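You operate a simulated robot arm through the tools that you are given. There is no shell and no other tool. Be economical: measure what you need, move in short steps, check, and stop when the job is done.

You are at the controls of a simulated two-armed robot. One attempt, no reset.

## Task
On the crate end of the blue bench, fold the rag in half and then in half again.

The check looks at the end state, three seconds after you hand in, the way a careful person would. Anything else that was tipped, shoved, dropped, spilled or broken makes it a failure. Flat cloth is picked up by pressing the open fingertips on it (5 to 10 N) and closing them slowly along it; thin cloth reads only 2 to 8 mm in the jaws.

## Robot
Two 7-joint arms with two-finger parallel grippers on one trunk, on a base that drives. Base frame: it is fixed to the floor where the robot stands at the start and does not move with it; the origin is under the middle of the robot, x ahead of it, y to its left, z up; the surface under the hand at the start is at about z = 0.77. Lengths are in m, angles in degrees, forces in N, time in s.
The left shoulder is at the start at [0.07, 0.134, 1.076], the right one opposite. With the tool pointing down near the work surface each hand reaches from about 0.18 to 0.64 m from the robot's upright axis, wherever it stands, measured 20 degrees to its own side. Places, roughly: crate end of the blue bench [1.3, 0.1, 0.8]. Payload 1.57 kg a hand.
Tool frame (each hand has its own): the origin (TCP) lies between the finger pads and is the grasp point; the fingertips stand 0.03 m ahead of it; z points along the fingers, y is the line along which they close. Largest opening 0.08 m; finger width 0.017, thickness 0.012; the body of the gripper, 0.04 by 0.082 m, starts 0.08 m behind the TCP.
Orientation is told as [roll, pitch, yaw] about the base's x, y, z axes, in that order, counted from this pose: with the fingers straight down and closing along the base's y, the tool's x points along the base's -x, its y along +y and its z along -z.

## Interface
- The arms move only by the tool jog_arm. It takes "left_increments", "right_increments" or both (then of equal length, played together; a hand with none holds still); each is one flat list of numbers, 7 for each row, row after row: the shift along the base's x, y, z in m, then the turn, a rotation vector about the base's x, y, z in degrees, then the finger opening in m, from 0 to 0.08. In form: [x, y, z, rx, ry, rz, fingers, x, y, z, rx, ry, rz, fingers, ...]. A call has 1 to 10 rows; each row is the pose to reach, as a shift and turn from the pose commanded when the call began. A row lasts 0.2 s, in which the tool goes at most 0.05 m and 8.6 degrees; a call with a longer step from one row to the next is refused whole, and so is a gripper value outside its range. A pose out of reach is approached as far as the arm can. The call stops where the force on the tool passes 40 N (or 10 N more than at its start, if that is more) or the arm is blocked; 0.2 s more then pass. The fingers move at their own pace (about 0.153 m/s each) and stop on an object; they squeeze with about 21 N. The grip force told is the motor's: it shows also when the fingers shut on nothing. Time passes only in rows, and 0.2 s behind the last, so rows that repeat a pose let the fingers close. The reply holds the time, the measured pose of the TCP, the force on the tool along the base axes, the opening and the grip force, in the units named above and with some noise, with the torque about the TCP (base axes, N m) and any sound that the robot's microphone picked up.
- Cameras (640 x 400 px; columns grow to the right, rows downward): "scene" is now at [0.1208, 0.0337, 1.2823]; the picture's right is [0.42, -0.91, 0.00], its down [-0.71, -0.33, -0.62] and it looks along [0.56, 0.26, -0.78] (base axes); focal length 214 px, centre (320, 200). "left" rides on the left gripper at [0.072, 0.007, -0.122] in its tool frame; the picture's right is [-0.09, 1.00, 0.00], its down [-0.84, -0.08, -0.54] and it looks along [-0.54, -0.05, 0.84] (tool axes); focal length 238 px, centre (320, 200). "right" rides on the right gripper at [0.072, -0.007, -0.122] in its tool frame; the picture's right is [0.09, 1.00, 0.00], its down [-0.84, 0.08, -0.54] and it looks along [-0.54, 0.05, 0.84] (tool axes); focal length 238 px, centre (320, 200). There is no depth. A picture from a camera that has moved, and an enlarged one, comes with that camera's place and axes in the base frame and with its lens.
- grab_frame(camera): a new picture of that camera. No time passes.
- move_column(by): slides the trunk up (or, below 0, down) by that many m; the arms and the scene camera ride with it, the base frame stays. It gives what a move gives, with no picture.
- base_move(legs): drives the robot by 1 to 6 legs, each [ahead, left, turn to the left] in m, m and degrees, along the robot's own axes; the way and the turn of a leg run together, so that a leg with both is an arc; at most 1.5 m and 180 degrees a leg. The arms and the cameras ride along, it lands a little off, and it stops where it bumps. It gives what a move gives.
- turn_head(pan, tilt): turns the head with the scene camera to pan (to the left, within 86 degrees either way) and tilt (down, from -29 to 69), counted from straight ahead of the robot. It gives what a move gives.
- zoom(camera, box): a new picture of the part [left, top, right, bottom] of that camera's present view, enlarged. No time passes.
- finish_job(): hands the job in; it is judged then, once.

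Go step by step. Nothing tells you exact positions but the pictures and the camera data: compare them with the known pose of the tool, close in by small moves and look again before you grip or let go. The budget is 120 turns and 92 pictures, counting those below and the enlarged ones. Unless the task says otherwise, let go and move clear before handing in, and close with one line.

The tools are called after "Emit:" as a command line: name --argument value ..., lists and objects as JSON in quotes. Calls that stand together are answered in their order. jog_arm: Moves the arms, as the interface text tells. Its arguments: {"type":"object","properties":{"left_increments":{"type":"array","items":{"type":"number"}},"right_increments":{"type":"array","items":{"type":"number"}}},"required":[]} The other tools are called the same way: move_column (by) slides the trunk up or down; base_move (legs) drives the base; turn_head (pan, tilt) turns the head that bears the scene camera; grab_frame (camera) takes a picture; zoom (camera, box) takes an enlarged picture of a part of a camera's view; finish_job () hands the job in.

At the start:

```text
time: 0.0
left_position: [0.4369, 0.3156, 1.0122]
left_orientation: [0.0, 0.0, 0.0]
left_force: [-0.8, 0.1, -1.0]
left_wrist_torque: [0.04, 0.03, -0.01]
left_gripper_width: 0.08
left_finger_force: 0.0
right_position: [0.4407, -0.0908, 0.9899]
right_orientation: [0.0, 0.0, -0.1]
right_force: [0.3, 0.6, 0.0]
right_wrist_torque: [-0.04, -0.04, -0.03]
right_gripper_width: 0.08
right_finger_force: 0.1
trunk travel left (down, up): [-0.65, 0.29]
robot x, y, heading: [0.0001, -0.0013, 0.1]
head pan, tilt: [25.1, 51.5]
```

scene: 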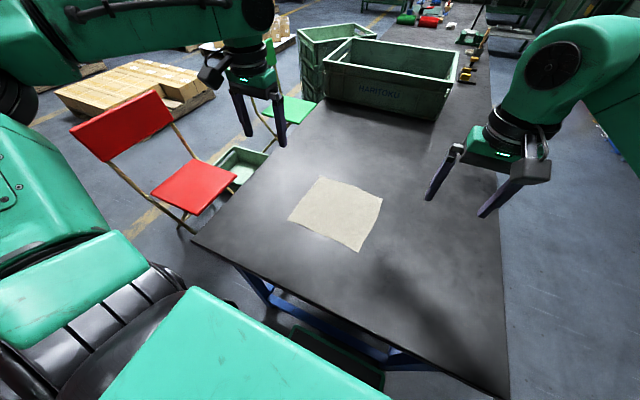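
right: 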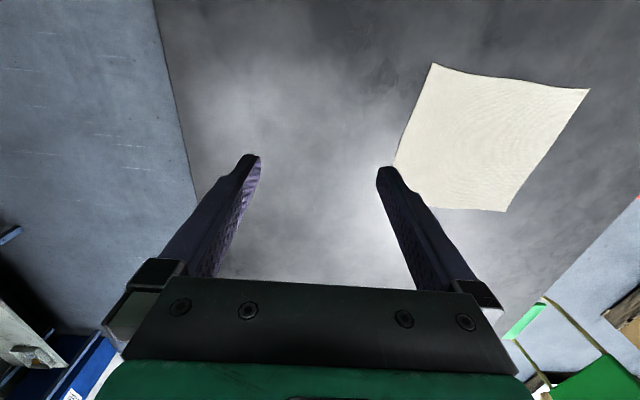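
left: 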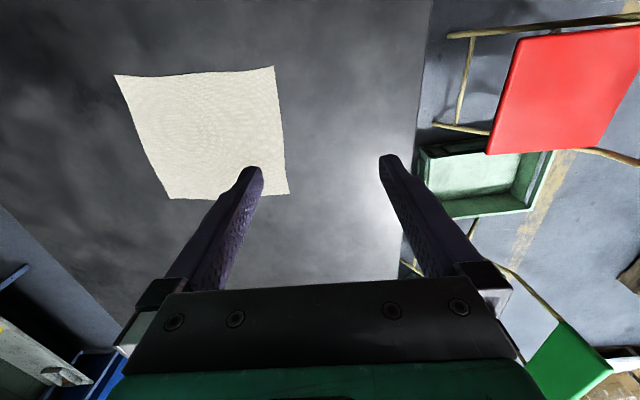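

The rag appears to lie on the bench right ahead at about (0.46, 0.14), with crates further along near x≈1.3. I'll look up to check whether this is the right rag and bench.

Emit:
turn_head --pan 0 --tilt 25

Emit:
grab_frame --camera "scene"

```text
time: 0.9
left_position: [0.4379, 0.3157, 1.0128]
left_orientation: [0.0, 0.0, 0.0]
left_force: [0.1, -0.2, 0.1]
left_wrist_torque: [0.01, 0.0, 0.02]
left_gripper_width: 0.0801
left_finger_force: 0.0
right_position: [0.4407, -0.0912, 0.9895]
right_orientation: [-0.1, -0.1, 0.0]
right_force: [0.1, -0.2, 0.5]
right_wrist_torque: [0.02, 0.01, 0.01]
right_gripper_width: 0.0797
right_finger_force: 0.0
trunk travel left (down, up): [-0.65, 0.29]
robot x, y, heading: [0.0015, 0.0006, -0.1]
head pan, tilt: [0.0, 25.0]
```

```text
88 pictures are left
camera scene: at [0.1444, 0.0018, 1.3217], right [0.0, -1.0, 0.0], down [-0.42, 0.0, -0.91], along [0.91, 0.0, -0.42], focal length 214 px, centre (320, 200)
```

scene: 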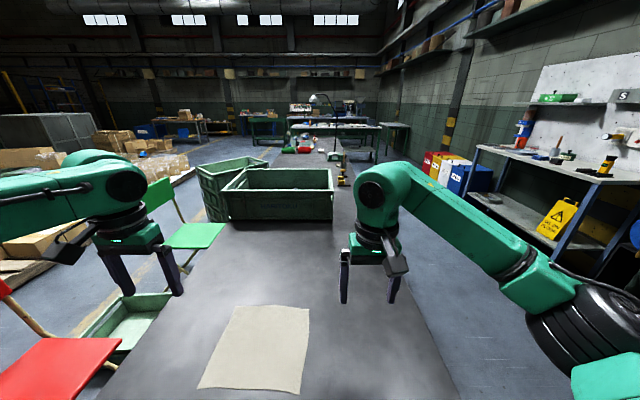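

The rag (about 0.2 m square) lies at x≈0.38–0.577, y≈0.04–0.255 on this bench. I'll fold its far edge toward me with both hands; first I'll bring them above the far corners and look.

Emit:
jog_arm --left_increments '[0.02, -0.015, -0.018, 0, 0, 0, 0.06, 0.042, -0.031, -0.036, 0, 0, 0, 0.05, 0.064, -0.047, -0.055, 0, 0, 0, 0.03, 0.085, -0.062, -0.073, 0, 0, 0, 0.03, 0.107, -0.078, -0.09, 0, 0, 0, 0.03, 0.128, -0.093, -0.11, 0, 0, 0, 0.03]' --right_increments '[0.02, 0.025, -0.015, 0, 0, 0, 0.06, 0.042, 0.051, -0.03, 0, 0, 0, 0.05, 0.062, 0.077, -0.045, 0, 0, 0, 0.03, 0.083, 0.103, -0.06, 0, 0, 0, 0.03, 0.104, 0.129, -0.075, 0, 0, 0, 0.03, 0.124, 0.154, -0.09, 0, 0, 0, 0.03]'

Emit:
turn_head --pan 15 --tilt 52

Emit:
grab_frame --camera "scene"

Emit:
grab_frame --camera "left"

Emit:
grab_frame --camera "right"

```text
time: 2.3
left_position: [0.5608, 0.2233, 0.9017]
left_orientation: [0.0, -0.1, 0.0]
left_force: [-0.4, 0.0, -0.7]
left_wrist_torque: [0.02, 0.05, -0.03]
left_gripper_width: 0.0303
left_finger_force: 0.1
left hand out of reach, approached as far as the arm can: row 6
right_position: [0.5459, 0.0387, 0.9139]
right_orientation: [0.0, 0.0, 0.1]
right_force: [0.1, -0.7, -0.3]
right_wrist_torque: [0.01, 0.05, 0.0]
right_gripper_width: 0.03
right_finger_force: 0.1
right hand out of reach, approached as far as the arm can: row 6
trunk travel left (down, up): [-0.65, 0.29]
robot x, y, heading: [0.0034, -0.0018, 0.3]
head pan, tilt: [0.0, 25.0]
```

```text
time: 3.2
left_position: [0.5599, 0.224, 0.9019]
left_orientation: [0.0, -0.2, 0.1]
left_force: [0.3, 0.0, -0.5]
left_wrist_torque: [0.0, 0.0, 0.02]
left_gripper_width: 0.0298
left_finger_force: 0.2
right_position: [0.5451, 0.0382, 0.9143]
right_orientation: [-0.1, -0.1, 0.0]
right_force: [0.4, -0.2, -0.5]
right_wrist_torque: [0.0, -0.02, -0.01]
right_gripper_width: 0.0302
right_finger_force: 0.1
trunk travel left (down, up): [-0.65, 0.29]
robot x, y, heading: [0.0001, -0.0014, 0.1]
head pan, tilt: [15.0, 52.0]
```

```text
87 pictures are left
camera scene: at [0.1251, 0.0211, 1.2816], right [0.26, -0.97, 0.0], down [-0.76, -0.2, -0.62], along [0.6, 0.16, -0.79], focal length 214 px, centre (320, 200)
```

scene: 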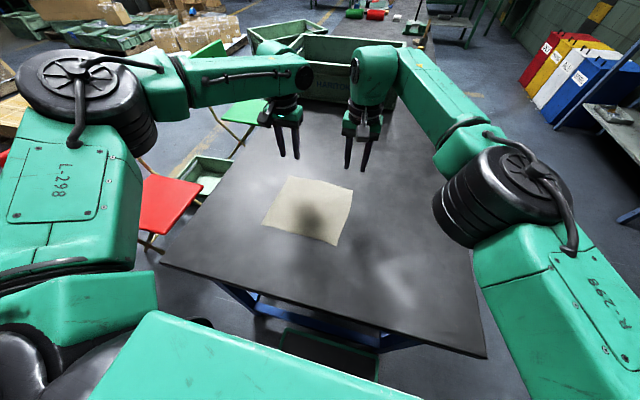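

```text
86 pictures are left
camera left: at [0.4867, 0.2305, 1.025], right [0.09, 1.0, 0.0], down [0.84, -0.08, 0.54], along [0.54, -0.05, -0.84], focal length 238 px, centre (320, 200)
```

left: 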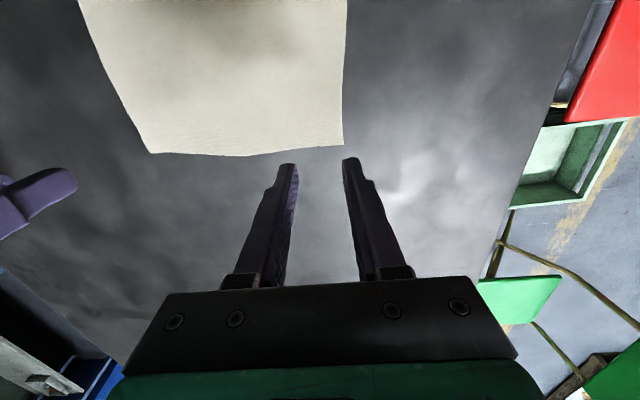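

```text
85 pictures are left
camera right: at [0.4737, 0.0314, 1.0366], right [-0.09, 1.0, 0.0], down [0.84, 0.08, 0.54], along [0.54, 0.05, -0.84], focal length 238 px, centre (320, 200)
```

right: 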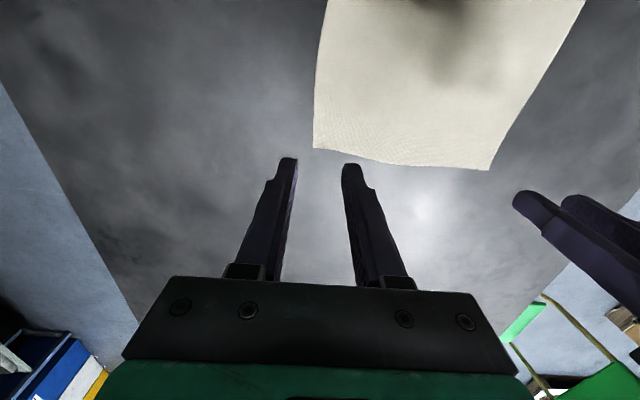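

The far corners are at about (0.582, 0.250) and (0.572, 0.032), just beyond the right hand's reach. The left side is clear, so I'll shift the base a little left and ahead.

Emit:
base_move --legs '[[0, 0.12, 0], [0.035, 0, 0]]'

Emit:
grab_frame --camera "scene"

```text
time: 4.9
left_position: [0.5932, 0.3436, 0.905]
left_orientation: [0.0, -0.3, 0.0]
left_force: [-0.6, 0.5, -0.2]
left_wrist_torque: [0.01, -0.02, 0.01]
left_gripper_width: 0.03
left_finger_force: 0.0
right_position: [0.5781, 0.1582, 0.9164]
right_orientation: [0.0, -0.3, 0.0]
right_force: [-0.2, 1.0, 0.3]
right_wrist_torque: [0.03, -0.03, -0.03]
right_gripper_width: 0.0301
right_finger_force: 0.0
trunk travel left (down, up): [-0.65, 0.29]
robot x, y, heading: [0.0303, 0.1202, -0.1]
head pan, tilt: [15.0, 52.0]
```

```text
84 pictures are left
camera scene: at [0.1563, 0.141, 1.282], right [0.26, -0.97, 0.0], down [-0.76, -0.2, -0.62], along [0.6, 0.16, -0.79], focal length 214 px, centre (320, 200)
```

scene: 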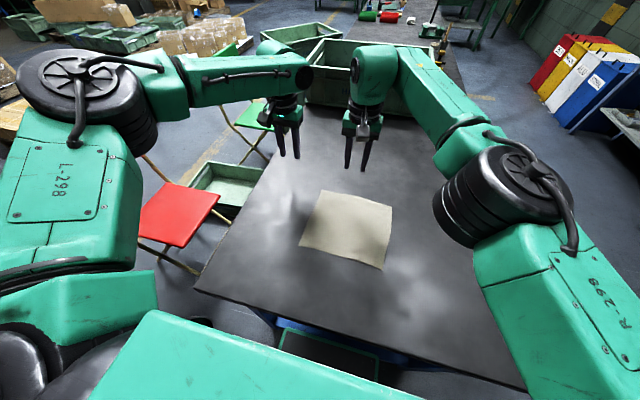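

Bench and chair are clear. I'll now lower both hands to just above the far corners.

Emit:
jog_arm --left_increments '[-0.006, -0.03, -0.018, 0, 0, 0, 0.03, -0.012, -0.061, -0.036, 0, 0, 0, 0.03, -0.018, -0.091, -0.055, 0, 0, 0, 0.03, -0.025, -0.122, -0.075, 0, 0, 0, 0.03]' --right_increments '[-0.004, -0.024, -0.02, 0, 0, 0, 0.03, -0.009, -0.048, -0.042, 0, 0, 0, 0.03, -0.013, -0.072, -0.064, 0, 0, 0, 0.03, -0.018, -0.096, -0.086, 0, 0, 0, 0.03]'

Emit:
grab_frame --camera "left"

Emit:
grab_frame --camera "right"

```text
time: 5.9
left_position: [0.5331, 0.2573, 0.8452]
left_orientation: [0.0, -0.2, 0.0]
left_force: [0.0, -1.0, -0.4]
left_wrist_torque: [-0.02, -0.01, 0.0]
left_gripper_width: 0.0301
left_finger_force: 0.0
left hand out of reach, approached as far as the arm can: row 1, 2, 3, 4
right_position: [0.5609, 0.0605, 0.8294]
right_orientation: [0.1, 0.0, 0.0]
right_force: [-0.3, -0.2, 0.1]
right_wrist_torque: [0.04, 0.02, -0.01]
right_gripper_width: 0.0299
right_finger_force: 0.1
trunk travel left (down, up): [-0.65, 0.29]
robot x, y, heading: [0.03, 0.1201, -0.1]
head pan, tilt: [15.0, 52.0]
```

```text
83 pictures are left
camera left: at [0.4594, 0.2636, 0.9686], right [0.09, 1.0, 0.0], down [0.83, -0.08, 0.55], along [0.54, -0.05, -0.84], focal length 238 px, centre (320, 200)
```

left: 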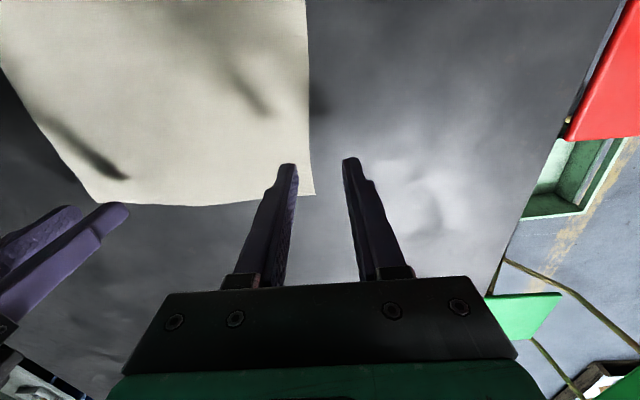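

```text
82 pictures are left
camera right: at [0.4905, 0.0538, 0.9501], right [-0.09, 1.0, 0.0], down [0.84, 0.08, 0.54], along [0.54, 0.05, -0.84], focal length 238 px, centre (320, 200)
```

right: 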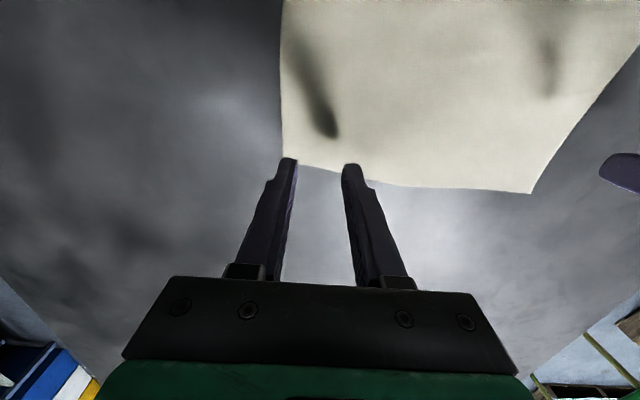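

The right hand is at its corner; the left stopped short at (0.533, 0.257). I'll try moving it on from there.

Emit:
jog_arm --left_increments '[0.0, -0.018, 0.0, 0, 0, 0, 0.03, 0.0, -0.035, 0.0, 0, 0, 0, 0.03, 0.018, -0.035, 0, 0, 0, 0, 0.03, 0.035, -0.035, 0, 0, 0, 0, 0.03]'

```text
time: 6.9
left_position: [0.5303, 0.2499, 0.858]
left_orientation: [-0.1, -0.2, -0.1]
left_force: [0.0, 1.1, -0.9]
left_wrist_torque: [0.0, -0.03, 0.0]
left_gripper_width: 0.0298
left_finger_force: 0.1
left hand out of reach, approached as far as the arm can: row 1, 2, 3, 4
right_position: [0.5629, 0.0613, 0.829]
right_orientation: [0.0, 0.0, -0.1]
right_force: [0.2, 0.3, 0.6]
right_wrist_torque: [-0.01, -0.03, -0.02]
right_gripper_width: 0.03
right_finger_force: 0.1
trunk travel left (down, up): [-0.65, 0.29]
robot x, y, heading: [0.0346, 0.1219, 0.2]
head pan, tilt: [15.0, 52.0]
```

Symmetry says the left hand should reach there, so it's probably stuck on a joint limit. I'll raise and retract it, then approach from another side.

Emit:
jog_arm --left_increments '[-0.02, 0.02, 0.03, 0, 0, 0, 0.03, -0.05, 0.04, 0.06, 0, 0, 0, 0.03, -0.09, 0.04, 0.09, 0, 0, 0, 0.03, -0.11, 0.01, 0.1, 0, 0, 0, 0.03, -0.11, -0.03, 0.1, 0, 0, 0, 0.03]'

```text
time: 8.1
left_position: [0.4197, 0.217, 0.9586]
left_orientation: [0.1, -0.1, 0.2]
left_force: [0.4, 0.1, -0.7]
left_wrist_torque: [0.05, 0.02, 0.01]
left_gripper_width: 0.03
left_finger_force: 0.1
right_position: [0.5627, 0.0617, 0.8274]
right_orientation: [0.1, 0.0, 0.0]
right_force: [1.0, 0.1, 0.5]
right_wrist_torque: [0.03, 0.01, -0.03]
right_gripper_width: 0.0301
right_finger_force: 0.0
trunk travel left (down, up): [-0.65, 0.29]
robot x, y, heading: [0.033, 0.1198, 0.2]
head pan, tilt: [15.0, 52.0]
```

Emit:
jog_arm --left_increments '[0.03, 0.0, -0.02, 0, 0, 0, 0.03, 0.06, 0.0, -0.04, 0, 0, 0, 0.03, 0.09, 0.0, -0.06, 0, 0, 0, 0.03, 0.12, 0.003, -0.09, 0, 0, 0, 0.03, 0.148, 0.005, -0.13, 0, 0, 0, 0.03]'

```text
time: 9.3
left_position: [0.5325, 0.2582, 0.8457]
left_orientation: [0.0, -0.3, 0.1]
left_force: [0.1, -0.4, 0.6]
left_wrist_torque: [-0.03, 0.0, -0.02]
left_gripper_width: 0.03
left_finger_force: 0.0
left hand out of reach, approached as far as the arm can: row 4, 5
right_position: [0.5632, 0.0639, 0.8281]
right_orientation: [0.0, 0.0, -0.1]
right_force: [-0.2, 0.7, -0.3]
right_wrist_torque: [0.03, 0.0, -0.02]
right_gripper_width: 0.0299
right_finger_force: 0.0
trunk travel left (down, up): [-0.65, 0.29]
robot x, y, heading: [0.0349, 0.1193, -0.1]
head pan, tilt: [15.0, 52.0]
```

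The left hand stops at the same spot again, so I'll test whether a slight yaw frees it.

Emit:
jog_arm --left_increments '[0, 0, 0.0, 0, 0, -8, 0.03, 0.0, 0.0, 0, 0, 0, -16, 0.03, 0.015, -0.015, 0, 0, 0, -20, 0.03, 0.025, -0.033, -0.01, 0, 0, -20, 0.03, 0.035, -0.035, -0.015, 0, 0, -20, 0.03]'

```text
time: 10.5
left_position: [0.5281, 0.2505, 0.849]
left_orientation: [-0.1, -0.2, -20.0]
left_force: [-0.7, 0.1, 0.2]
left_wrist_torque: [-0.01, 0.0, 0.03]
left_gripper_width: 0.03
left_finger_force: 0.0
left hand out of reach, approached as far as the arm can: row 3, 4, 5
right_position: [0.5613, 0.0613, 0.8292]
right_orientation: [0.0, 0.1, 0.0]
right_force: [-0.2, -0.1, 0.1]
right_wrist_torque: [0.0, 0.0, -0.03]
right_gripper_width: 0.03
right_finger_force: 0.0
trunk travel left (down, up): [-0.65, 0.29]
robot x, y, heading: [0.0346, 0.1168, -0.0]
head pan, tilt: [15.0, 52.0]
```

The left stop recurs at ~0.19 m hand separation, so the arms are limiting each other. I'll yaw the hands ±90° (closing along x, cameras outward), so they can grip close to the corners with more spacing.

Emit:
jog_arm --left_increments '[0, 0.004, 0.004, 0, 0, -7, 0.03, 0, 0.008, 0.008, 0, 0, -14, 0.03, 0, 0.01, 0.012, 0, 0, -21, 0.03, 0, 0.01, 0.016, 0, 0, -28, 0.03, 0, 0.01, 0.016, 0, 0, -35, 0.03, 0, 0.01, 0.016, 0, 0, -42, 0.03, 0, 0.01, 0.016, 0, 0, -49, 0.03, 0, 0.01, 0.016, 0, 0, -56, 0.03, 0, 0.01, 0.016, 0, 0, -63, 0.03, 0, 0.01, 0.016, 0, 0, -70, 0.03]' --right_increments '[0, -0.004, 0.005, 0, 0, 8, 0.03, 0, -0.008, 0.01, 0, 0, 16, 0.03, 0, -0.012, 0.02, 0, 0, 24, 0.03, 0, -0.018, 0.03, 0, 0, 32, 0.03, 0, -0.02, 0.03, 0, 0, 40, 0.03, 0, -0.02, 0.03, 0, 0, 48, 0.03, 0, -0.02, 0.03, 0, 0, 56, 0.03, 0, -0.02, 0.03, 0, 0, 64, 0.03, 0, -0.02, 0.03, 0, 0, 72, 0.03, 0, -0.02, 0.03, 0, 0, 80, 0.03]'

```text
time: 12.7
left_position: [0.5281, 0.2614, 0.8662]
left_orientation: [0.0, -0.4, -90.2]
left_force: [-0.7, -0.3, 0.0]
left_wrist_torque: [-0.01, -0.03, 0.0]
left_gripper_width: 0.0298
left_finger_force: 0.0
right_position: [0.396, 0.077, 0.869]
right_orientation: [-10.1, -4.6, 69.6]
right_force: [-0.3, 1.6, 0.0]
right_wrist_torque: [-0.04, -0.01, -0.01]
right_gripper_width: 0.03
right_finger_force: 0.1
right hand out of reach, approached as far as the arm can: row 4, 5, 6, 7, 8, 9, 10
trunk travel left (down, up): [-0.65, 0.29]
robot x, y, heading: [0.0376, 0.119, 0.0]
head pan, tilt: [15.0, 52.0]
```

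The right wrist can't yaw to +90°. I'll turn it back, then try −90° like the left.

Emit:
jog_arm --right_increments '[0, 0, 0.01, 0, 0, -8, 0.03, 0, 0, 0.02, 0, 0, -16, 0.03, 0, 0, 0.03, 0, 0, -24, 0.03, 0, 0, 0.03, 0, 0, -32, 0.03, 0, 0, 0.03, 0, 0, -40, 0.03, 0, 0, 0.03, 0, 0, -48, 0.03, 0, 0, 0.03, 0, 0, -56, 0.03, 0, 0, 0.03, 0, 0, -64, 0.03, 0, 0, 0.03, 0, 0, -72, 0.03, 0, 0, 0.03, 0, 0, -80, 0.03]'

```text
time: 14.9
left_position: [0.5293, 0.2602, 0.8654]
left_orientation: [-0.2, -0.2, -89.9]
left_force: [0.9, 0.3, 0.5]
left_wrist_torque: [0.01, -0.02, 0.01]
left_gripper_width: 0.0301
left_finger_force: 0.1
right_position: [0.3984, 0.0728, 0.9028]
right_orientation: [-9.9, -4.5, -10.7]
right_force: [-0.3, 0.2, 0.5]
right_wrist_torque: [-0.01, -0.01, 0.0]
right_gripper_width: 0.0299
right_finger_force: 0.1
trunk travel left (down, up): [-0.65, 0.29]
robot x, y, heading: [0.0339, 0.1175, 0.1]
head pan, tilt: [15.0, 52.0]
```

Emit:
jog_arm --right_increments '[0, 0, 0.0, 5.3, 1.3, 0, 0.03, 0, -0.02, 0.0, 10.57, 2.58, 0, 0.03]'

Emit:
jog_arm --right_increments '[0, 0, 0.0, 0, 0, -8, 0.03, 0, 0, 0.0, 0, 0, -16, 0.03, 0, 0, 0.0, 0, 0, -24, 0.03, 0, 0, 0.0, 0, 0, -32, 0.03, 0, 0, 0.0, 0, 0, -40, 0.03, 0, 0, 0.0, 0, 0, -48, 0.03, 0, 0, 0.0, 0, 0, -56, 0.03, 0, 0, 0.0, 0, 0, -64, 0.03, 0, 0, 0.0, 0, 0, -72, 0.03, 0, 0, 0.0, 0, 0, -79.3, 0.03]'

```text
time: 15.5
left_position: [0.5284, 0.2569, 0.8658]
left_orientation: [0.1, 0.0, -89.9]
left_force: [0.5, -0.2, -0.1]
left_wrist_torque: [0.04, -0.02, -0.03]
left_gripper_width: 0.0303
left_finger_force: 0.1
right_position: [0.3992, 0.0519, 0.9038]
right_orientation: [-0.1, 0.0, -11.0]
right_force: [0.0, -1.2, -0.6]
right_wrist_torque: [0.01, -0.01, -0.03]
right_gripper_width: 0.0298
right_finger_force: 0.1
trunk travel left (down, up): [-0.65, 0.29]
robot x, y, heading: [0.0358, 0.1179, 0.0]
head pan, tilt: [15.0, 52.0]
```

```text
time: 17.7
left_position: [0.5289, 0.2597, 0.8651]
left_orientation: [-0.1, -0.2, -90.0]
left_force: [-0.4, 0.3, 0.5]
left_wrist_torque: [0.0, 0.0, 0.03]
left_gripper_width: 0.0301
left_finger_force: 0.1
right_position: [0.3983, 0.0535, 0.9036]
right_orientation: [-0.1, 0.0, -90.4]
right_force: [0.5, 0.3, 0.3]
right_wrist_torque: [-0.01, 0.02, -0.01]
right_gripper_width: 0.0301
right_finger_force: 0.0
trunk travel left (down, up): [-0.65, 0.29]
robot x, y, heading: [0.0362, 0.1207, -0.1]
head pan, tilt: [15.0, 52.0]
```

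Both hands now close along x. I'll go above the corner grip points, left (0.550, 0.240) and right (0.541, 0.043).

Emit:
jog_arm --left_increments '[0.005, 0, -0.01, 0, 0, 0, 0.03, 0.01, 0, -0.02, 0, 0, 0, 0.03, 0.015, -0.01, -0.03, 0, 0, 0, 0.03, 0.021, -0.02, -0.045, 0, 0, 0, 0.03]' --right_increments '[0.036, -0.01, -0.02, 0, 0, 0, 0.03, 0.072, -0.01, -0.04, 0, 0, 0, 0.03, 0.108, -0.01, -0.06, 0, 0, 0, 0.03, 0.143, -0.01, -0.084, 0, 0, 0, 0.03]'

Emit:
grab_frame --camera "left"

Emit:
grab_frame --camera "right"

Emit:
grab_frame --camera "scene"

```text
time: 18.7
left_position: [0.5283, 0.258, 0.8317]
left_orientation: [-0.2, -0.3, -90.0]
left_force: [0.7, -0.3, 0.2]
left_wrist_torque: [-0.01, 0.02, 0.04]
left_gripper_width: 0.0302
left_finger_force: 0.0
left hand out of reach, approached as far as the arm can: row 2, 3, 4
right_position: [0.5435, 0.0432, 0.8157]
right_orientation: [-0.2, -0.1, -90.0]
right_force: [-0.2, 0.7, 0.2]
right_wrist_torque: [-0.01, 0.03, 0.0]
right_gripper_width: 0.0301
right_finger_force: 0.0
trunk travel left (down, up): [-0.65, 0.29]
robot x, y, heading: [0.0378, 0.1209, -0.2]
head pan, tilt: [15.0, 52.0]
```

```text
81 pictures are left
camera left: at [0.5333, 0.331, 0.9536], right [1.0, -0.09, 0.0], down [-0.08, -0.83, 0.55], along [-0.05, -0.54, -0.84], focal length 238 px, centre (320, 200)
```

left: 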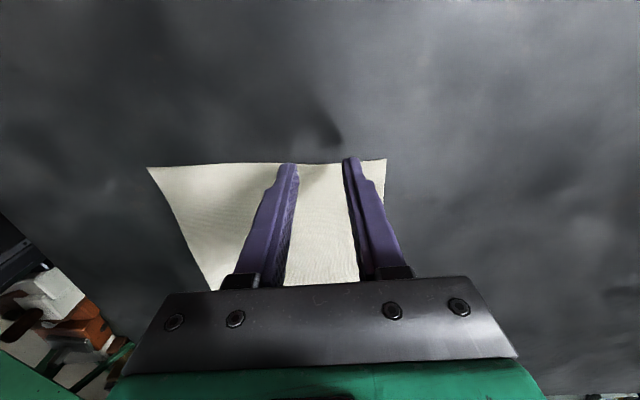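

```text
80 pictures are left
camera right: at [0.5385, 0.1163, 0.9379], right [1.0, 0.09, 0.0], down [0.08, -0.84, 0.54], along [0.05, -0.54, -0.84], focal length 238 px, centre (320, 200)
```

right: 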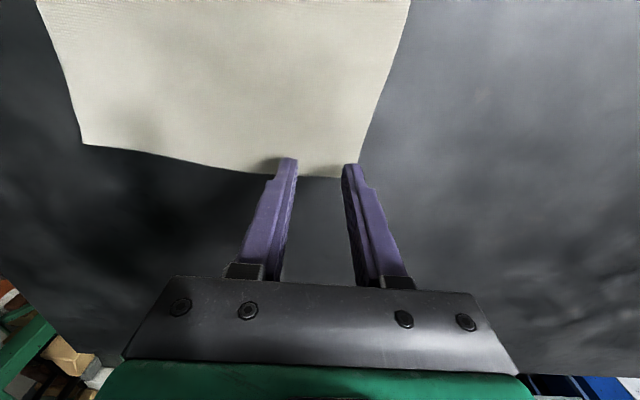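

```text
79 pictures are left
camera scene: at [0.1611, 0.1425, 1.2814], right [0.26, -0.97, 0.0], down [-0.76, -0.2, -0.61], along [0.59, 0.16, -0.79], focal length 214 px, centre (320, 200)
```

scene: 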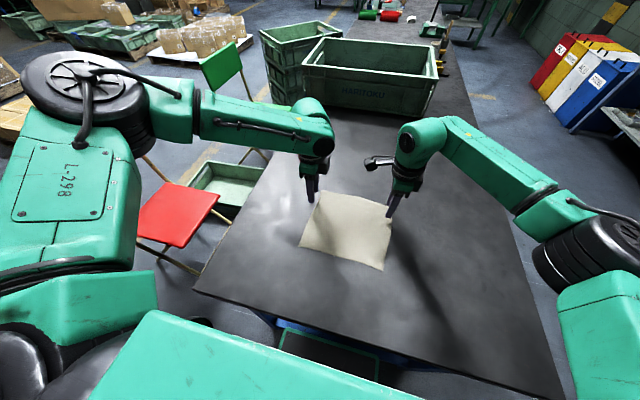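

The left hand still stalls at (0.528, 0.258). To learn whether the right arm is the obstacle, I'll back the right away and retry the left.

Emit:
jog_arm --right_increments '[-0.03, -0.02, 0.03, 0, 0, 0, 0.03, -0.06, -0.05, 0.05, 0, 0, 0, 0.03, -0.09, -0.09, 0.06, 0, 0, 0, 0.03, -0.1, -0.13, 0.06, 0, 0, 0, 0.03]'

Emit:
jog_arm --left_increments '[0.007, -0.005, 0, 0, 0, 0, 0.03, 0.014, -0.012, 0, 0, 0, 0, 0.03, 0.022, -0.018, -0.005, 0, 0, 0, 0.03, 0.022, -0.018, -0.011, 0, 0, 0, 0.03]'

```text
refused: row 3 steps farther than a row can; nothing moved
```

```text
time: 19.7
left_position: [0.5277, 0.2591, 0.8326]
left_orientation: [0.0, -0.3, -90.0]
left_force: [0.1, 0.8, 0.1]
left_wrist_torque: [-0.01, -0.02, 0.02]
left_gripper_width: 0.0304
left_finger_force: 0.0
left hand out of reach, approached as far as the arm can: row 1, 2, 3, 4
right_position: [0.5426, 0.0447, 0.8164]
right_orientation: [-0.1, 0.0, -90.2]
right_force: [-0.3, 0.0, 0.7]
right_wrist_torque: [-0.01, -0.02, -0.03]
right_gripper_width: 0.0301
right_finger_force: 0.0
trunk travel left (down, up): [-0.65, 0.29]
robot x, y, heading: [0.0355, 0.1214, -0.1]
head pan, tilt: [15.0, 52.0]
```

Emit:
jog_arm --right_increments '[-0.03, -0.02, 0.03, 0, 0, 0, 0.03, -0.06, -0.045, 0.05, 0, 0, 0, 0.03, -0.09, -0.075, 0.06, 0, 0, 0, 0.03, -0.1, -0.12, 0.06, 0, 0, 0, 0.03]'

Emit:
jog_arm --left_increments '[0.007, -0.005, 0, 0, 0, 0, 0.03, 0.014, -0.012, 0, 0, 0, 0, 0.03, 0.022, -0.018, -0.005, 0, 0, 0, 0.03, 0.022, -0.018, -0.011, 0, 0, 0, 0.03]'

```text
time: 20.7
left_position: [0.5262, 0.2575, 0.8333]
left_orientation: [0.2, -0.1, -89.9]
left_force: [-0.4, -0.5, -0.3]
left_wrist_torque: [0.01, -0.02, 0.01]
left_gripper_width: 0.03
left_finger_force: 0.1
right_position: [0.4409, -0.0788, 0.8784]
right_orientation: [-0.1, 0.0, -90.2]
right_force: [-0.2, -0.3, -0.2]
right_wrist_torque: [-0.01, 0.0, 0.0]
right_gripper_width: 0.03
right_finger_force: 0.1
trunk travel left (down, up): [-0.65, 0.29]
robot x, y, heading: [0.0341, 0.1203, -0.2]
head pan, tilt: [15.0, 52.0]
```

```text
time: 21.7
left_position: [0.5259, 0.2576, 0.8338]
left_orientation: [0.0, -0.2, -90.0]
left_force: [0.2, 0.1, 0.4]
left_wrist_torque: [0.03, -0.01, 0.0]
left_gripper_width: 0.0301
left_finger_force: 0.0
left hand out of reach, approached as far as the arm can: row 1, 2, 3, 4
right_position: [0.4427, -0.077, 0.8776]
right_orientation: [-0.1, -0.1, -90.2]
right_force: [-0.5, 0.3, -0.4]
right_wrist_torque: [-0.02, 0.0, -0.02]
right_gripper_width: 0.0303
right_finger_force: 0.0
trunk travel left (down, up): [-0.65, 0.29]
robot x, y, heading: [0.0323, 0.1221, -0.2]
head pan, tilt: [15.0, 52.0]
```

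It's the left arm's own limit toward the middle. Moving the base 0.09 m right should put both corners in range.

Emit:
base_move --legs '[[0, -0.09, 0]]'

Emit:
jog_arm --left_increments '[0.008, 0.03, 0, 0, 0, 0, 0.03, 0.014, 0.05, 0, 0, 0, 0, 0.03, 0.022, 0.07, -0.005, 0, 0, 0, 0.03, 0.022, 0.073, -0.013, 0, 0, 0, 0.03]'

```text
time: 22.8
left_position: [0.5259, 0.1681, 0.8316]
left_orientation: [0.0, -0.2, -89.9]
left_force: [0.2, 0.5, -0.5]
left_wrist_torque: [0.01, -0.01, 0.01]
left_gripper_width: 0.0299
left_finger_force: 0.1
right_position: [0.4411, -0.1669, 0.8788]
right_orientation: [-0.2, 0.0, -90.2]
right_force: [-0.4, -0.2, -0.1]
right_wrist_torque: [-0.02, 0.03, -0.01]
right_gripper_width: 0.0299
right_finger_force: 0.1
trunk travel left (down, up): [-0.65, 0.29]
robot x, y, heading: [0.0346, 0.0272, 0.0]
head pan, tilt: [15.0, 52.0]
```

```text
time: 23.8
left_position: [0.5487, 0.2405, 0.8192]
left_orientation: [0.0, -0.3, -90.1]
left_force: [0.5, -0.6, 0.0]
left_wrist_torque: [0.0, 0.0, 0.02]
left_gripper_width: 0.0301
left_finger_force: 0.1
right_position: [0.4417, -0.1661, 0.8781]
right_orientation: [-0.1, -0.1, -90.2]
right_force: [0.9, 0.0, 0.5]
right_wrist_torque: [-0.03, -0.03, 0.03]
right_gripper_width: 0.0299
right_finger_force: 0.0
trunk travel left (down, up): [-0.65, 0.29]
robot x, y, heading: [0.0353, 0.0303, -0.4]
head pan, tilt: [15.0, 52.0]
```

Left is in place. Now the right hand goes to (0.541, 0.045, 0.82).

Emit:
jog_arm --right_increments '[0.016, 0.036, -0.008, 0, 0, 0, 0.03, 0.032, 0.072, -0.016, 0, 0, 0, 0.03, 0.05, 0.108, -0.024, 0, 0, 0, 0.03, 0.066, 0.144, -0.032, 0, 0, 0, 0.03, 0.083, 0.18, -0.045, 0, 0, 0, 0.03, 0.099, 0.211, -0.058, 0, 0, 0, 0.03]'

Emit:
grab_frame --camera "left"

Emit:
grab_frame --camera "right"

```text
time: 25.2
left_position: [0.5488, 0.2416, 0.8192]
left_orientation: [0.0, -0.3, -90.0]
left_force: [0.2, 0.8, -0.5]
left_wrist_torque: [-0.01, -0.03, 0.0]
left_gripper_width: 0.0299
left_finger_force: 0.0
right_position: [0.5446, 0.0465, 0.8184]
right_orientation: [-0.2, -0.3, -90.2]
right_force: [0.7, -0.2, -0.7]
right_wrist_torque: [-0.02, 0.02, 0.01]
right_gripper_width: 0.0299
right_finger_force: 0.0
trunk travel left (down, up): [-0.65, 0.29]
robot x, y, heading: [0.0354, 0.0294, 0.2]
head pan, tilt: [15.0, 52.0]
```

```text
78 pictures are left
camera left: at [0.5548, 0.3133, 0.9412], right [1.0, -0.09, 0.0], down [-0.08, -0.83, 0.55], along [-0.05, -0.54, -0.84], focal length 238 px, centre (320, 200)
```

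left: 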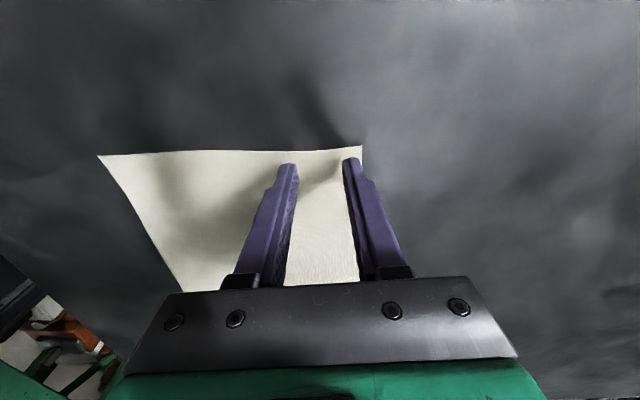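

```text
77 pictures are left
camera right: at [0.5393, 0.118, 0.9404], right [1.0, 0.09, 0.0], down [0.08, -0.84, 0.54], along [0.05, -0.54, -0.84], focal length 238 px, centre (320, 200)
```

right: 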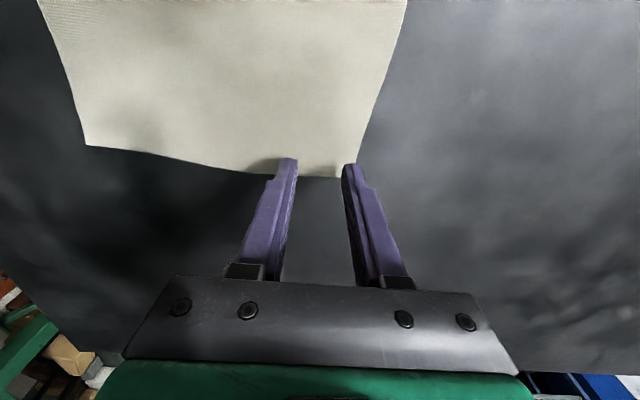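

Fingers are within the cloth at both corners. Lowering to contact.

Emit:
jog_arm --left_increments '[0, 0, -0.008, 0, 0, 0, 0.03, 0, 0, -0.014, 0, 0, 0, 0.03, 0, 0, -0.018, 0, 0, 0, 0.03]' --right_increments '[0, 0, -0.008, 0, 0, 0, 0.03, 0, 0, -0.014, 0, 0, 0, 0.03, 0, 0, -0.018, 0, 0, 0, 0.03]'

```text
time: 26.0
left_position: [0.5478, 0.2418, 0.8005]
left_orientation: [0.0, -0.1, -90.1]
left_force: [0.1, 0.2, 0.5]
left_wrist_torque: [0.0, -0.02, 0.0]
left_gripper_width: 0.0298
left_finger_force: 0.0
right_position: [0.5418, 0.0435, 0.8021]
right_orientation: [-0.1, 0.0, -90.2]
right_force: [0.4, 1.3, 0.2]
right_wrist_torque: [-0.02, 0.0, 0.04]
right_gripper_width: 0.0299
right_finger_force: 0.1
trunk travel left (down, up): [-0.65, 0.29]
robot x, y, heading: [0.0345, 0.0317, -0.3]
head pan, tilt: [15.0, 52.0]
```

Emit:
jog_arm --left_increments '[0, 0, -0.002, 0, 0, 0, 0.03, 0, 0, -0.004, 0, 0, 0, 0.03]' --right_increments '[0, 0, -0.002, 0, 0, 0, 0.03, 0, 0, -0.004, 0, 0, 0, 0.03]'

```text
time: 26.6
left_position: [0.5472, 0.2394, 0.8006]
left_orientation: [0.5, -0.2, -90.0]
left_force: [2.6, 1.3, 10.6]
left_wrist_torque: [0.05, 0.14, -0.03]
left_gripper_width: 0.0289
left_finger_force: 0.1
right_position: [0.5407, 0.0443, 0.8007]
right_orientation: [0.1, 0.1, -90.3]
right_force: [4.6, -0.8, 17.8]
right_wrist_torque: [-0.04, 0.03, 0.02]
right_gripper_width: 0.0287
right_finger_force: 0.1
trunk travel left (down, up): [-0.65, 0.29]
robot x, y, heading: [0.0382, 0.0337, -0.1]
head pan, tilt: [15.0, 52.0]
```

Both touch; the right presses a bit hard. I'll ease off slightly and close slowly.

Emit:
jog_arm --left_increments '[0, 0, 0.0005, 0, 0, 0, 0.028, 0, 0, 0.0005, 0, 0, 0, 0.024, 0, 0, 0.0005, 0, 0, 0, 0.02, 0, 0, 0.0005, 0, 0, 0, 0.016, 0, 0, 0.0005, 0, 0, 0, 0.012, 0, 0, 0.0005, 0, 0, 0, 0.008, 0, 0, 0.0005, 0, 0, 0, 0.004, 0, 0, 0.0005, 0, 0, 0, 0, 0, 0, 0.0005, 0, 0, 0, 0]' --right_increments '[0, 0, 0.002, 0, 0, 0, 0.028, 0, 0, 0.002, 0, 0, 0, 0.024, 0, 0, 0.002, 0, 0, 0, 0.02, 0, 0, 0.002, 0, 0, 0, 0.016, 0, 0, 0.002, 0, 0, 0, 0.012, 0, 0, 0.002, 0, 0, 0, 0.008, 0, 0, 0.002, 0, 0, 0, 0.004, 0, 0, 0.002, 0, 0, 0, 0, 0, 0, 0.002, 0, 0, 0, 0]'

Emit:
grab_frame --camera "left"

Emit:
grab_frame --camera "right"

```text
time: 28.6
left_position: [0.547, 0.2408, 0.8016]
left_orientation: [0.3, -0.2, -90.1]
left_force: [0.4, 0.0, 25.6]
left_wrist_torque: [0.03, 0.04, 0.01]
left_gripper_width: 0.0021
left_finger_force: 21.2
right_position: [0.5399, 0.0429, 0.8024]
right_orientation: [0.0, 0.2, -90.1]
right_force: [0.1, 0.5, -0.8]
right_wrist_torque: [0.03, -0.02, -0.02]
right_gripper_width: 0.0062
right_finger_force: 20.8
trunk travel left (down, up): [-0.65, 0.29]
robot x, y, heading: [0.0346, 0.0304, -0.2]
head pan, tilt: [15.0, 52.0]
```

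```text
76 pictures are left
camera left: at [0.5514, 0.3116, 0.9238], right [1.0, -0.09, 0.01], down [-0.08, -0.84, 0.54], along [-0.05, -0.54, -0.84], focal length 238 px, centre (320, 200)
```

left: 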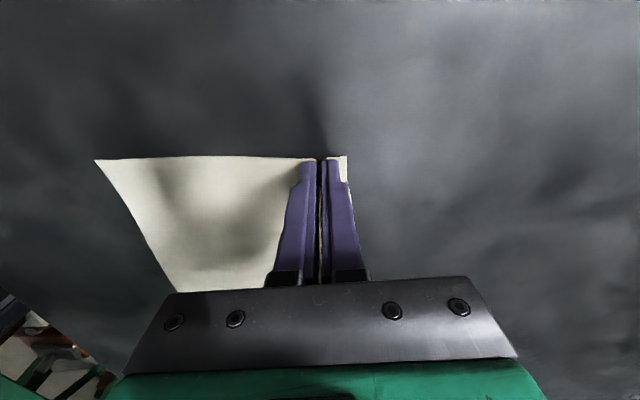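

```text
75 pictures are left
camera right: at [0.5336, 0.1142, 0.9238], right [1.0, 0.09, 0.0], down [0.07, -0.84, 0.54], along [0.05, -0.54, -0.84], focal length 238 px, centre (320, 200)
```

right: 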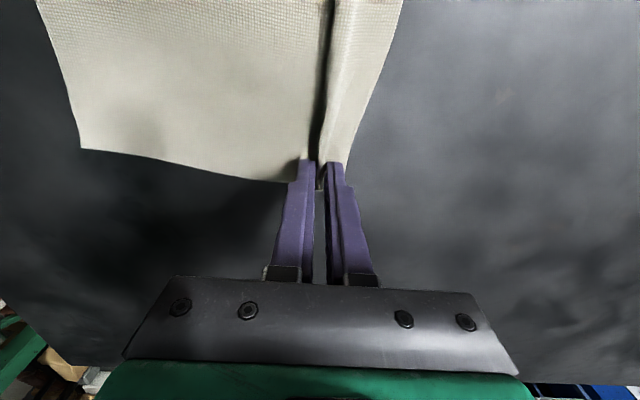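

Both jaws seem to hold a ridge. I'll lift 3 cm gently and check.

Emit:
jog_arm --left_increments '[-0.002, 0, 0.01, 0, 0, 0, 0, -0.005, 0, 0.02, 0, 0, 0, 0, -0.01, 0, 0.03, 0, 0, 0, 0]' --right_increments '[-0.002, 0, 0.01, 0, 0, 0, 0, -0.005, 0, 0.02, 0, 0, 0, 0, -0.01, 0, 0.03, 0, 0, 0, 0]'

Emit:
grab_frame --camera "left"

Emit:
grab_frame --camera "right"

```text
time: 29.4
left_position: [0.5375, 0.2422, 0.8264]
left_orientation: [0.0, -0.2, -90.0]
left_force: [-0.4, -0.5, -0.2]
left_wrist_torque: [-0.03, -0.01, 0.06]
left_gripper_width: 0.0018
left_finger_force: 20.8
right_position: [0.5313, 0.0436, 0.8312]
right_orientation: [0.0, -0.2, -90.2]
right_force: [0.2, 0.8, -0.3]
right_wrist_torque: [0.0, -0.02, -0.01]
right_gripper_width: 0.0062
right_finger_force: 21.0
trunk travel left (down, up): [-0.65, 0.29]
robot x, y, heading: [0.0334, 0.03, -0.3]
head pan, tilt: [15.0, 52.0]
```

```text
74 pictures are left
camera left: at [0.5443, 0.3138, 0.9502], right [1.0, -0.09, 0.0], down [-0.08, -0.83, 0.55], along [-0.05, -0.54, -0.84], focal length 238 px, centre (320, 200)
```

left: 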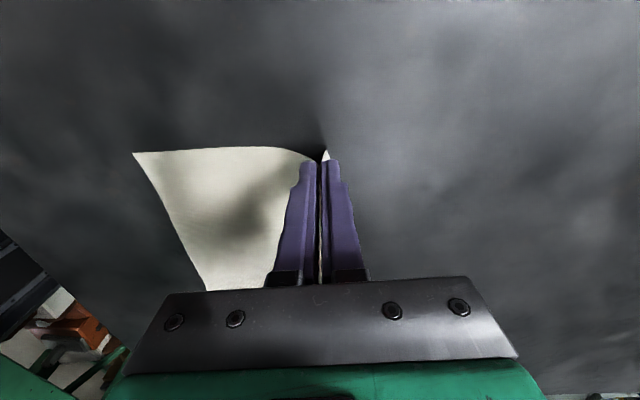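

```text
73 pictures are left
camera right: at [0.5262, 0.1153, 0.9527], right [1.0, 0.09, 0.0], down [0.08, -0.84, 0.54], along [0.05, -0.54, -0.84], focal length 238 px, centre (320, 200)
```

right: 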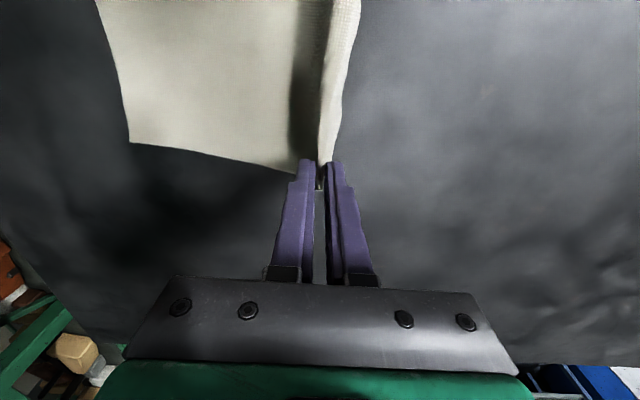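

Both corners are held. Before folding I'll inspect how the left jaw holds the cloth.

Emit:
zoom --camera "left" --box '[260, 130, 380, 205]'

Emit:
zoom --camera "scene" --box '[220, 120, 420, 245]'

```text
5.33 times, centred on (320, 168) of left
camera zoom: at [0.5443, 0.3138, 0.9502], right [1.0, -0.09, 0.0], down [-0.08, -0.83, 0.55], along [-0.05, -0.54, -0.84], focal length 1271 px, centre (320, 373)
```

zoom: 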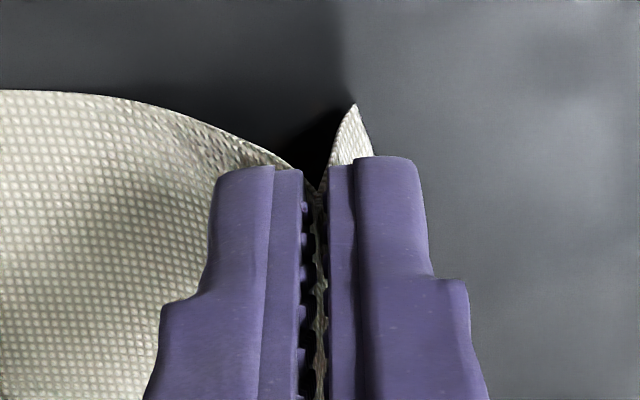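

```text
3.20 times, centred on (320, 182) of scene
camera zoom: at [0.1593, 0.0522, 1.2815], right [0.26, -0.97, 0.0], down [-0.76, -0.2, -0.62], along [0.59, 0.16, -0.79], focal length 686 px, centre (320, 256)
```

zoom: 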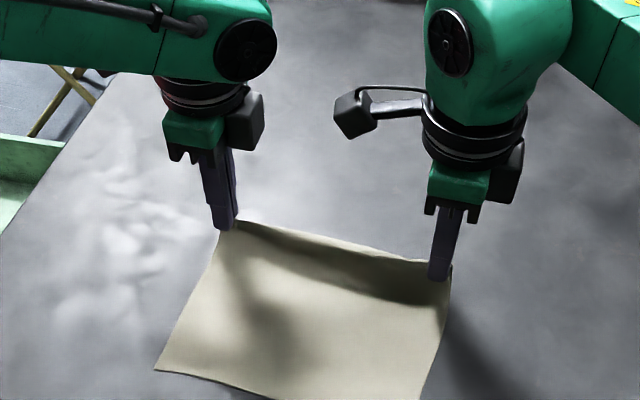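

Both hold a ridge with a ~1.5 cm flap. Now I carry the edge over in a low arc toward the near side.

Emit:
jog_arm --left_increments '[-0.01, 0.001, 0.012, 0, 0, 0, 0, -0.02, 0.002, 0.02, 0, 0, 0, 0, -0.038, 0.003, 0.027, 0, 0, 0, 0, -0.06, 0.004, 0.029, 0, 0, 0, 0, -0.08, 0.006, 0.022, 0, 0, 0, 0, -0.1, 0.007, 0.006, 0, 0, 0, 0, -0.114, 0.008, -0.008, 0, 0, 0, 0]' --right_increments '[-0.01, 0.001, 0.008, 0, 0, 0, 0, -0.02, 0.001, 0.016, 0, 0, 0, 0, -0.038, 0.002, 0.022, 0, 0, 0, 0, -0.06, 0.002, 0.024, 0, 0, 0, 0, -0.08, 0.003, 0.017, 0, 0, 0, 0, -0.1, 0.003, 0.001, 0, 0, 0, 0, -0.114, 0.004, -0.013, 0, 0, 0, 0]'

Emit:
grab_frame --camera "left"

Emit:
grab_frame --camera "right"

Emit:
zoom --camera "scene" --box '[220, 140, 420, 265]'

```text
time: 31.0
left_position: [0.4249, 0.2503, 0.8184]
left_orientation: [0.0, -0.3, -90.1]
left_force: [-0.2, 0.1, 0.3]
left_wrist_torque: [-0.04, 0.0, -0.01]
left_gripper_width: 0.0019
left_finger_force: 20.6
right_position: [0.4175, 0.0493, 0.8173]
right_orientation: [0.0, 0.1, -90.2]
right_force: [0.1, 1.3, -0.3]
right_wrist_torque: [-0.01, -0.02, 0.0]
right_gripper_width: 0.0063
right_finger_force: 21.3
trunk travel left (down, up): [-0.65, 0.29]
robot x, y, heading: [0.0335, 0.0343, -0.3]
head pan, tilt: [15.0, 52.0]
```

```text
70 pictures are left
camera left: at [0.4304, 0.3215, 0.9416], right [1.0, -0.09, 0.0], down [-0.08, -0.83, 0.55], along [-0.05, -0.54, -0.84], focal length 238 px, centre (320, 200)
```

left: 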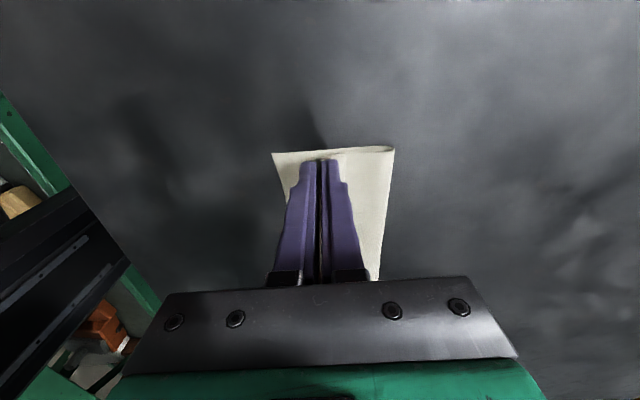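

```text
69 pictures are left
camera right: at [0.4118, 0.1204, 0.9396], right [1.0, 0.09, 0.0], down [0.07, -0.84, 0.54], along [0.05, -0.54, -0.84], focal length 238 px, centre (320, 200)
```

right: 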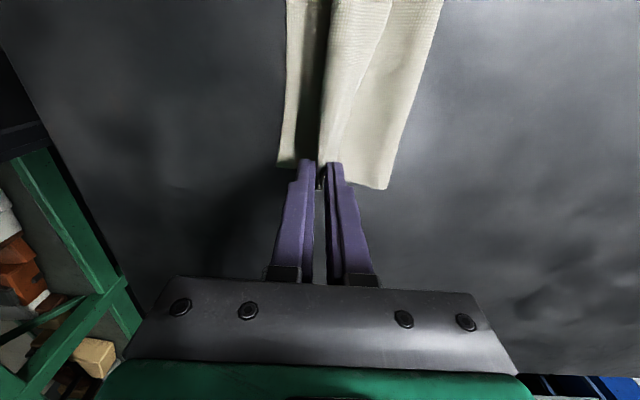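

```text
3.20 times, centred on (320, 202) of scene
camera zoom: at [0.1592, 0.0522, 1.2816], right [0.26, -0.97, 0.0], down [-0.76, -0.2, -0.62], along [0.59, 0.16, -0.79], focal length 686 px, centre (320, 192)
```

zoom: 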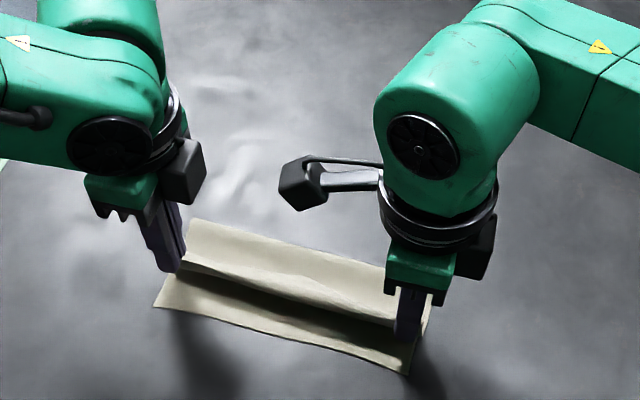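

The fold is forming well. I'll lower the edge onto the near side, open a little and lift.

Emit:
jog_arm --left_increments '[-0.006, 0, -0.006, 0, 0, 0, 0, -0.01, 0, -0.013, 0, 0, 0, 0, -0.01, 0, -0.013, 0, 0, 0, 0.006, -0.01, 0, -0.013, 0, 0, 0, 0.012, -0.01, 0, -0.013, 0, 0, 0, 0.016, -0.01, 0, 0.0, 0, 0, 0, 0.016, -0.01, 0, 0.02, 0, 0, 0, 0.016, -0.01, 0, 0.05, 0, 0, 0, 0.016, -0.01, 0, 0.08, 0, 0, 0, 0.016]' --right_increments '[-0.006, 0, -0.006, 0, 0, 0, 0, -0.01, 0, -0.012, 0, 0, 0, 0, -0.01, 0, -0.012, 0, 0, 0, 0.01, -0.01, 0, -0.012, 0, 0, 0, 0.016, -0.01, 0, -0.012, 0, 0, 0, 0.02, -0.01, 0, 0.0, 0, 0, 0, 0.02, -0.01, 0, 0.02, 0, 0, 0, 0.02, -0.01, 0, 0.05, 0, 0, 0, 0.02, -0.01, 0, 0.08, 0, 0, 0, 0.02]'

Emit:
grab_frame --camera "left"

Emit:
grab_frame --camera "right"

Emit:
zoom --camera "scene" --box '[220, 140, 420, 265]'

```text
time: 33.0
left_position: [0.4131, 0.2505, 0.8994]
left_orientation: [0.1, -0.2, -90.0]
left_force: [0.1, -0.5, -0.4]
left_wrist_torque: [-0.05, -0.02, 0.0]
left_gripper_width: 0.0157
left_finger_force: 0.1
right_position: [0.4073, 0.0491, 0.8976]
right_orientation: [-0.1, 0.0, -90.2]
right_force: [-0.3, 0.0, 0.9]
right_wrist_torque: [0.01, 0.01, -0.01]
right_gripper_width: 0.0201
right_finger_force: 0.0
trunk travel left (down, up): [-0.65, 0.29]
robot x, y, heading: [0.0317, 0.0311, -0.1]
head pan, tilt: [15.0, 52.0]
```

```text
67 pictures are left
camera left: at [0.4183, 0.3216, 1.0217], right [1.0, -0.09, 0.0], down [-0.08, -0.83, 0.55], along [-0.05, -0.54, -0.84], focal length 238 px, centre (320, 200)
```

left: 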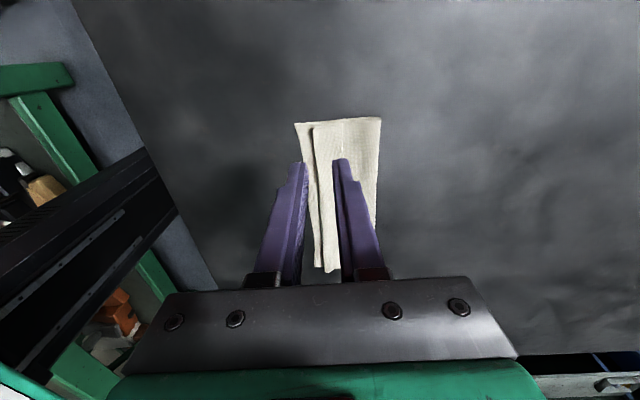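

```text
66 pictures are left
camera right: at [0.4032, 0.1199, 1.0188], right [1.0, 0.09, 0.0], down [0.07, -0.84, 0.54], along [0.05, -0.54, -0.84], focal length 238 px, centre (320, 200)
```

right: 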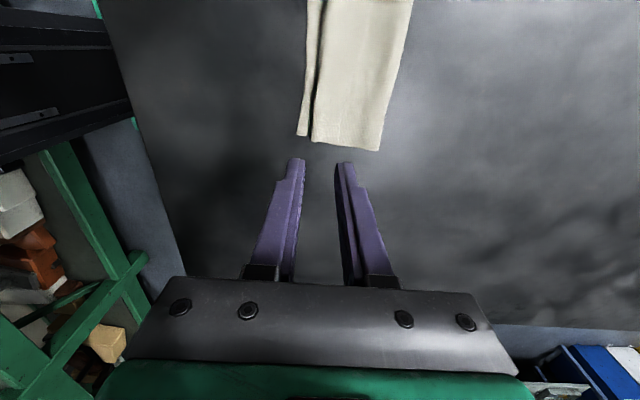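

```text
3.20 times, centred on (320, 202) of scene
camera zoom: at [0.1585, 0.052, 1.2816], right [0.26, -0.97, 0.0], down [-0.76, -0.2, -0.62], along [0.6, 0.16, -0.79], focal length 686 px, centre (320, 192)
```

zoom: 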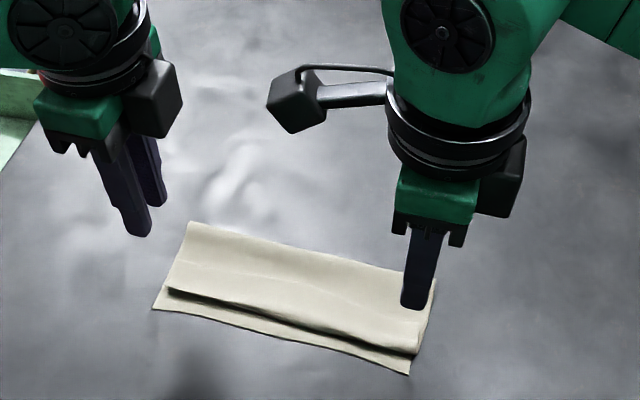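

The top layer ends about 2 cm short of the near edge, so a hem is probably turned over. Zooming in.

Emit:
zoom --camera "scene" --box '[260, 200, 360, 262]'

Emit:
zoom --camera "right" --box '[270, 60, 430, 160]'

```text
6.40 times, centred on (310, 231) of scene
camera zoom: at [0.1585, 0.052, 1.2816], right [0.26, -0.97, 0.0], down [-0.76, -0.2, -0.62], along [0.6, 0.16, -0.79], focal length 1373 px, centre (384, 2)
```

zoom: 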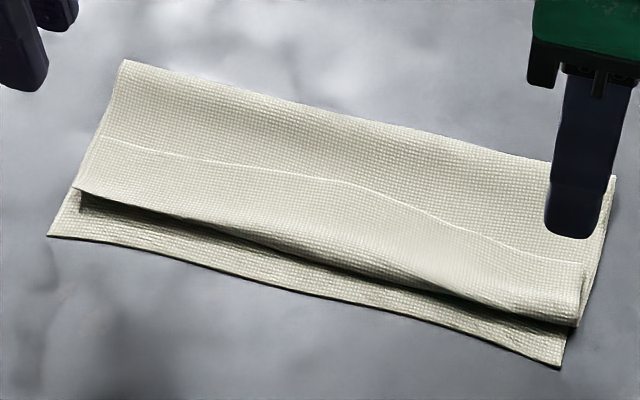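

```text
4.00 times, centred on (350, 110) of right
camera zoom: at [0.4032, 0.1199, 1.0188], right [1.0, 0.09, 0.0], down [0.07, -0.84, 0.54], along [0.05, -0.54, -0.84], focal length 953 px, centre (200, 560)
```

zoom: 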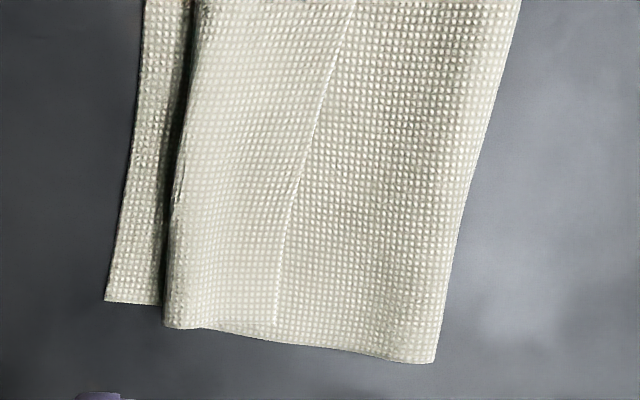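

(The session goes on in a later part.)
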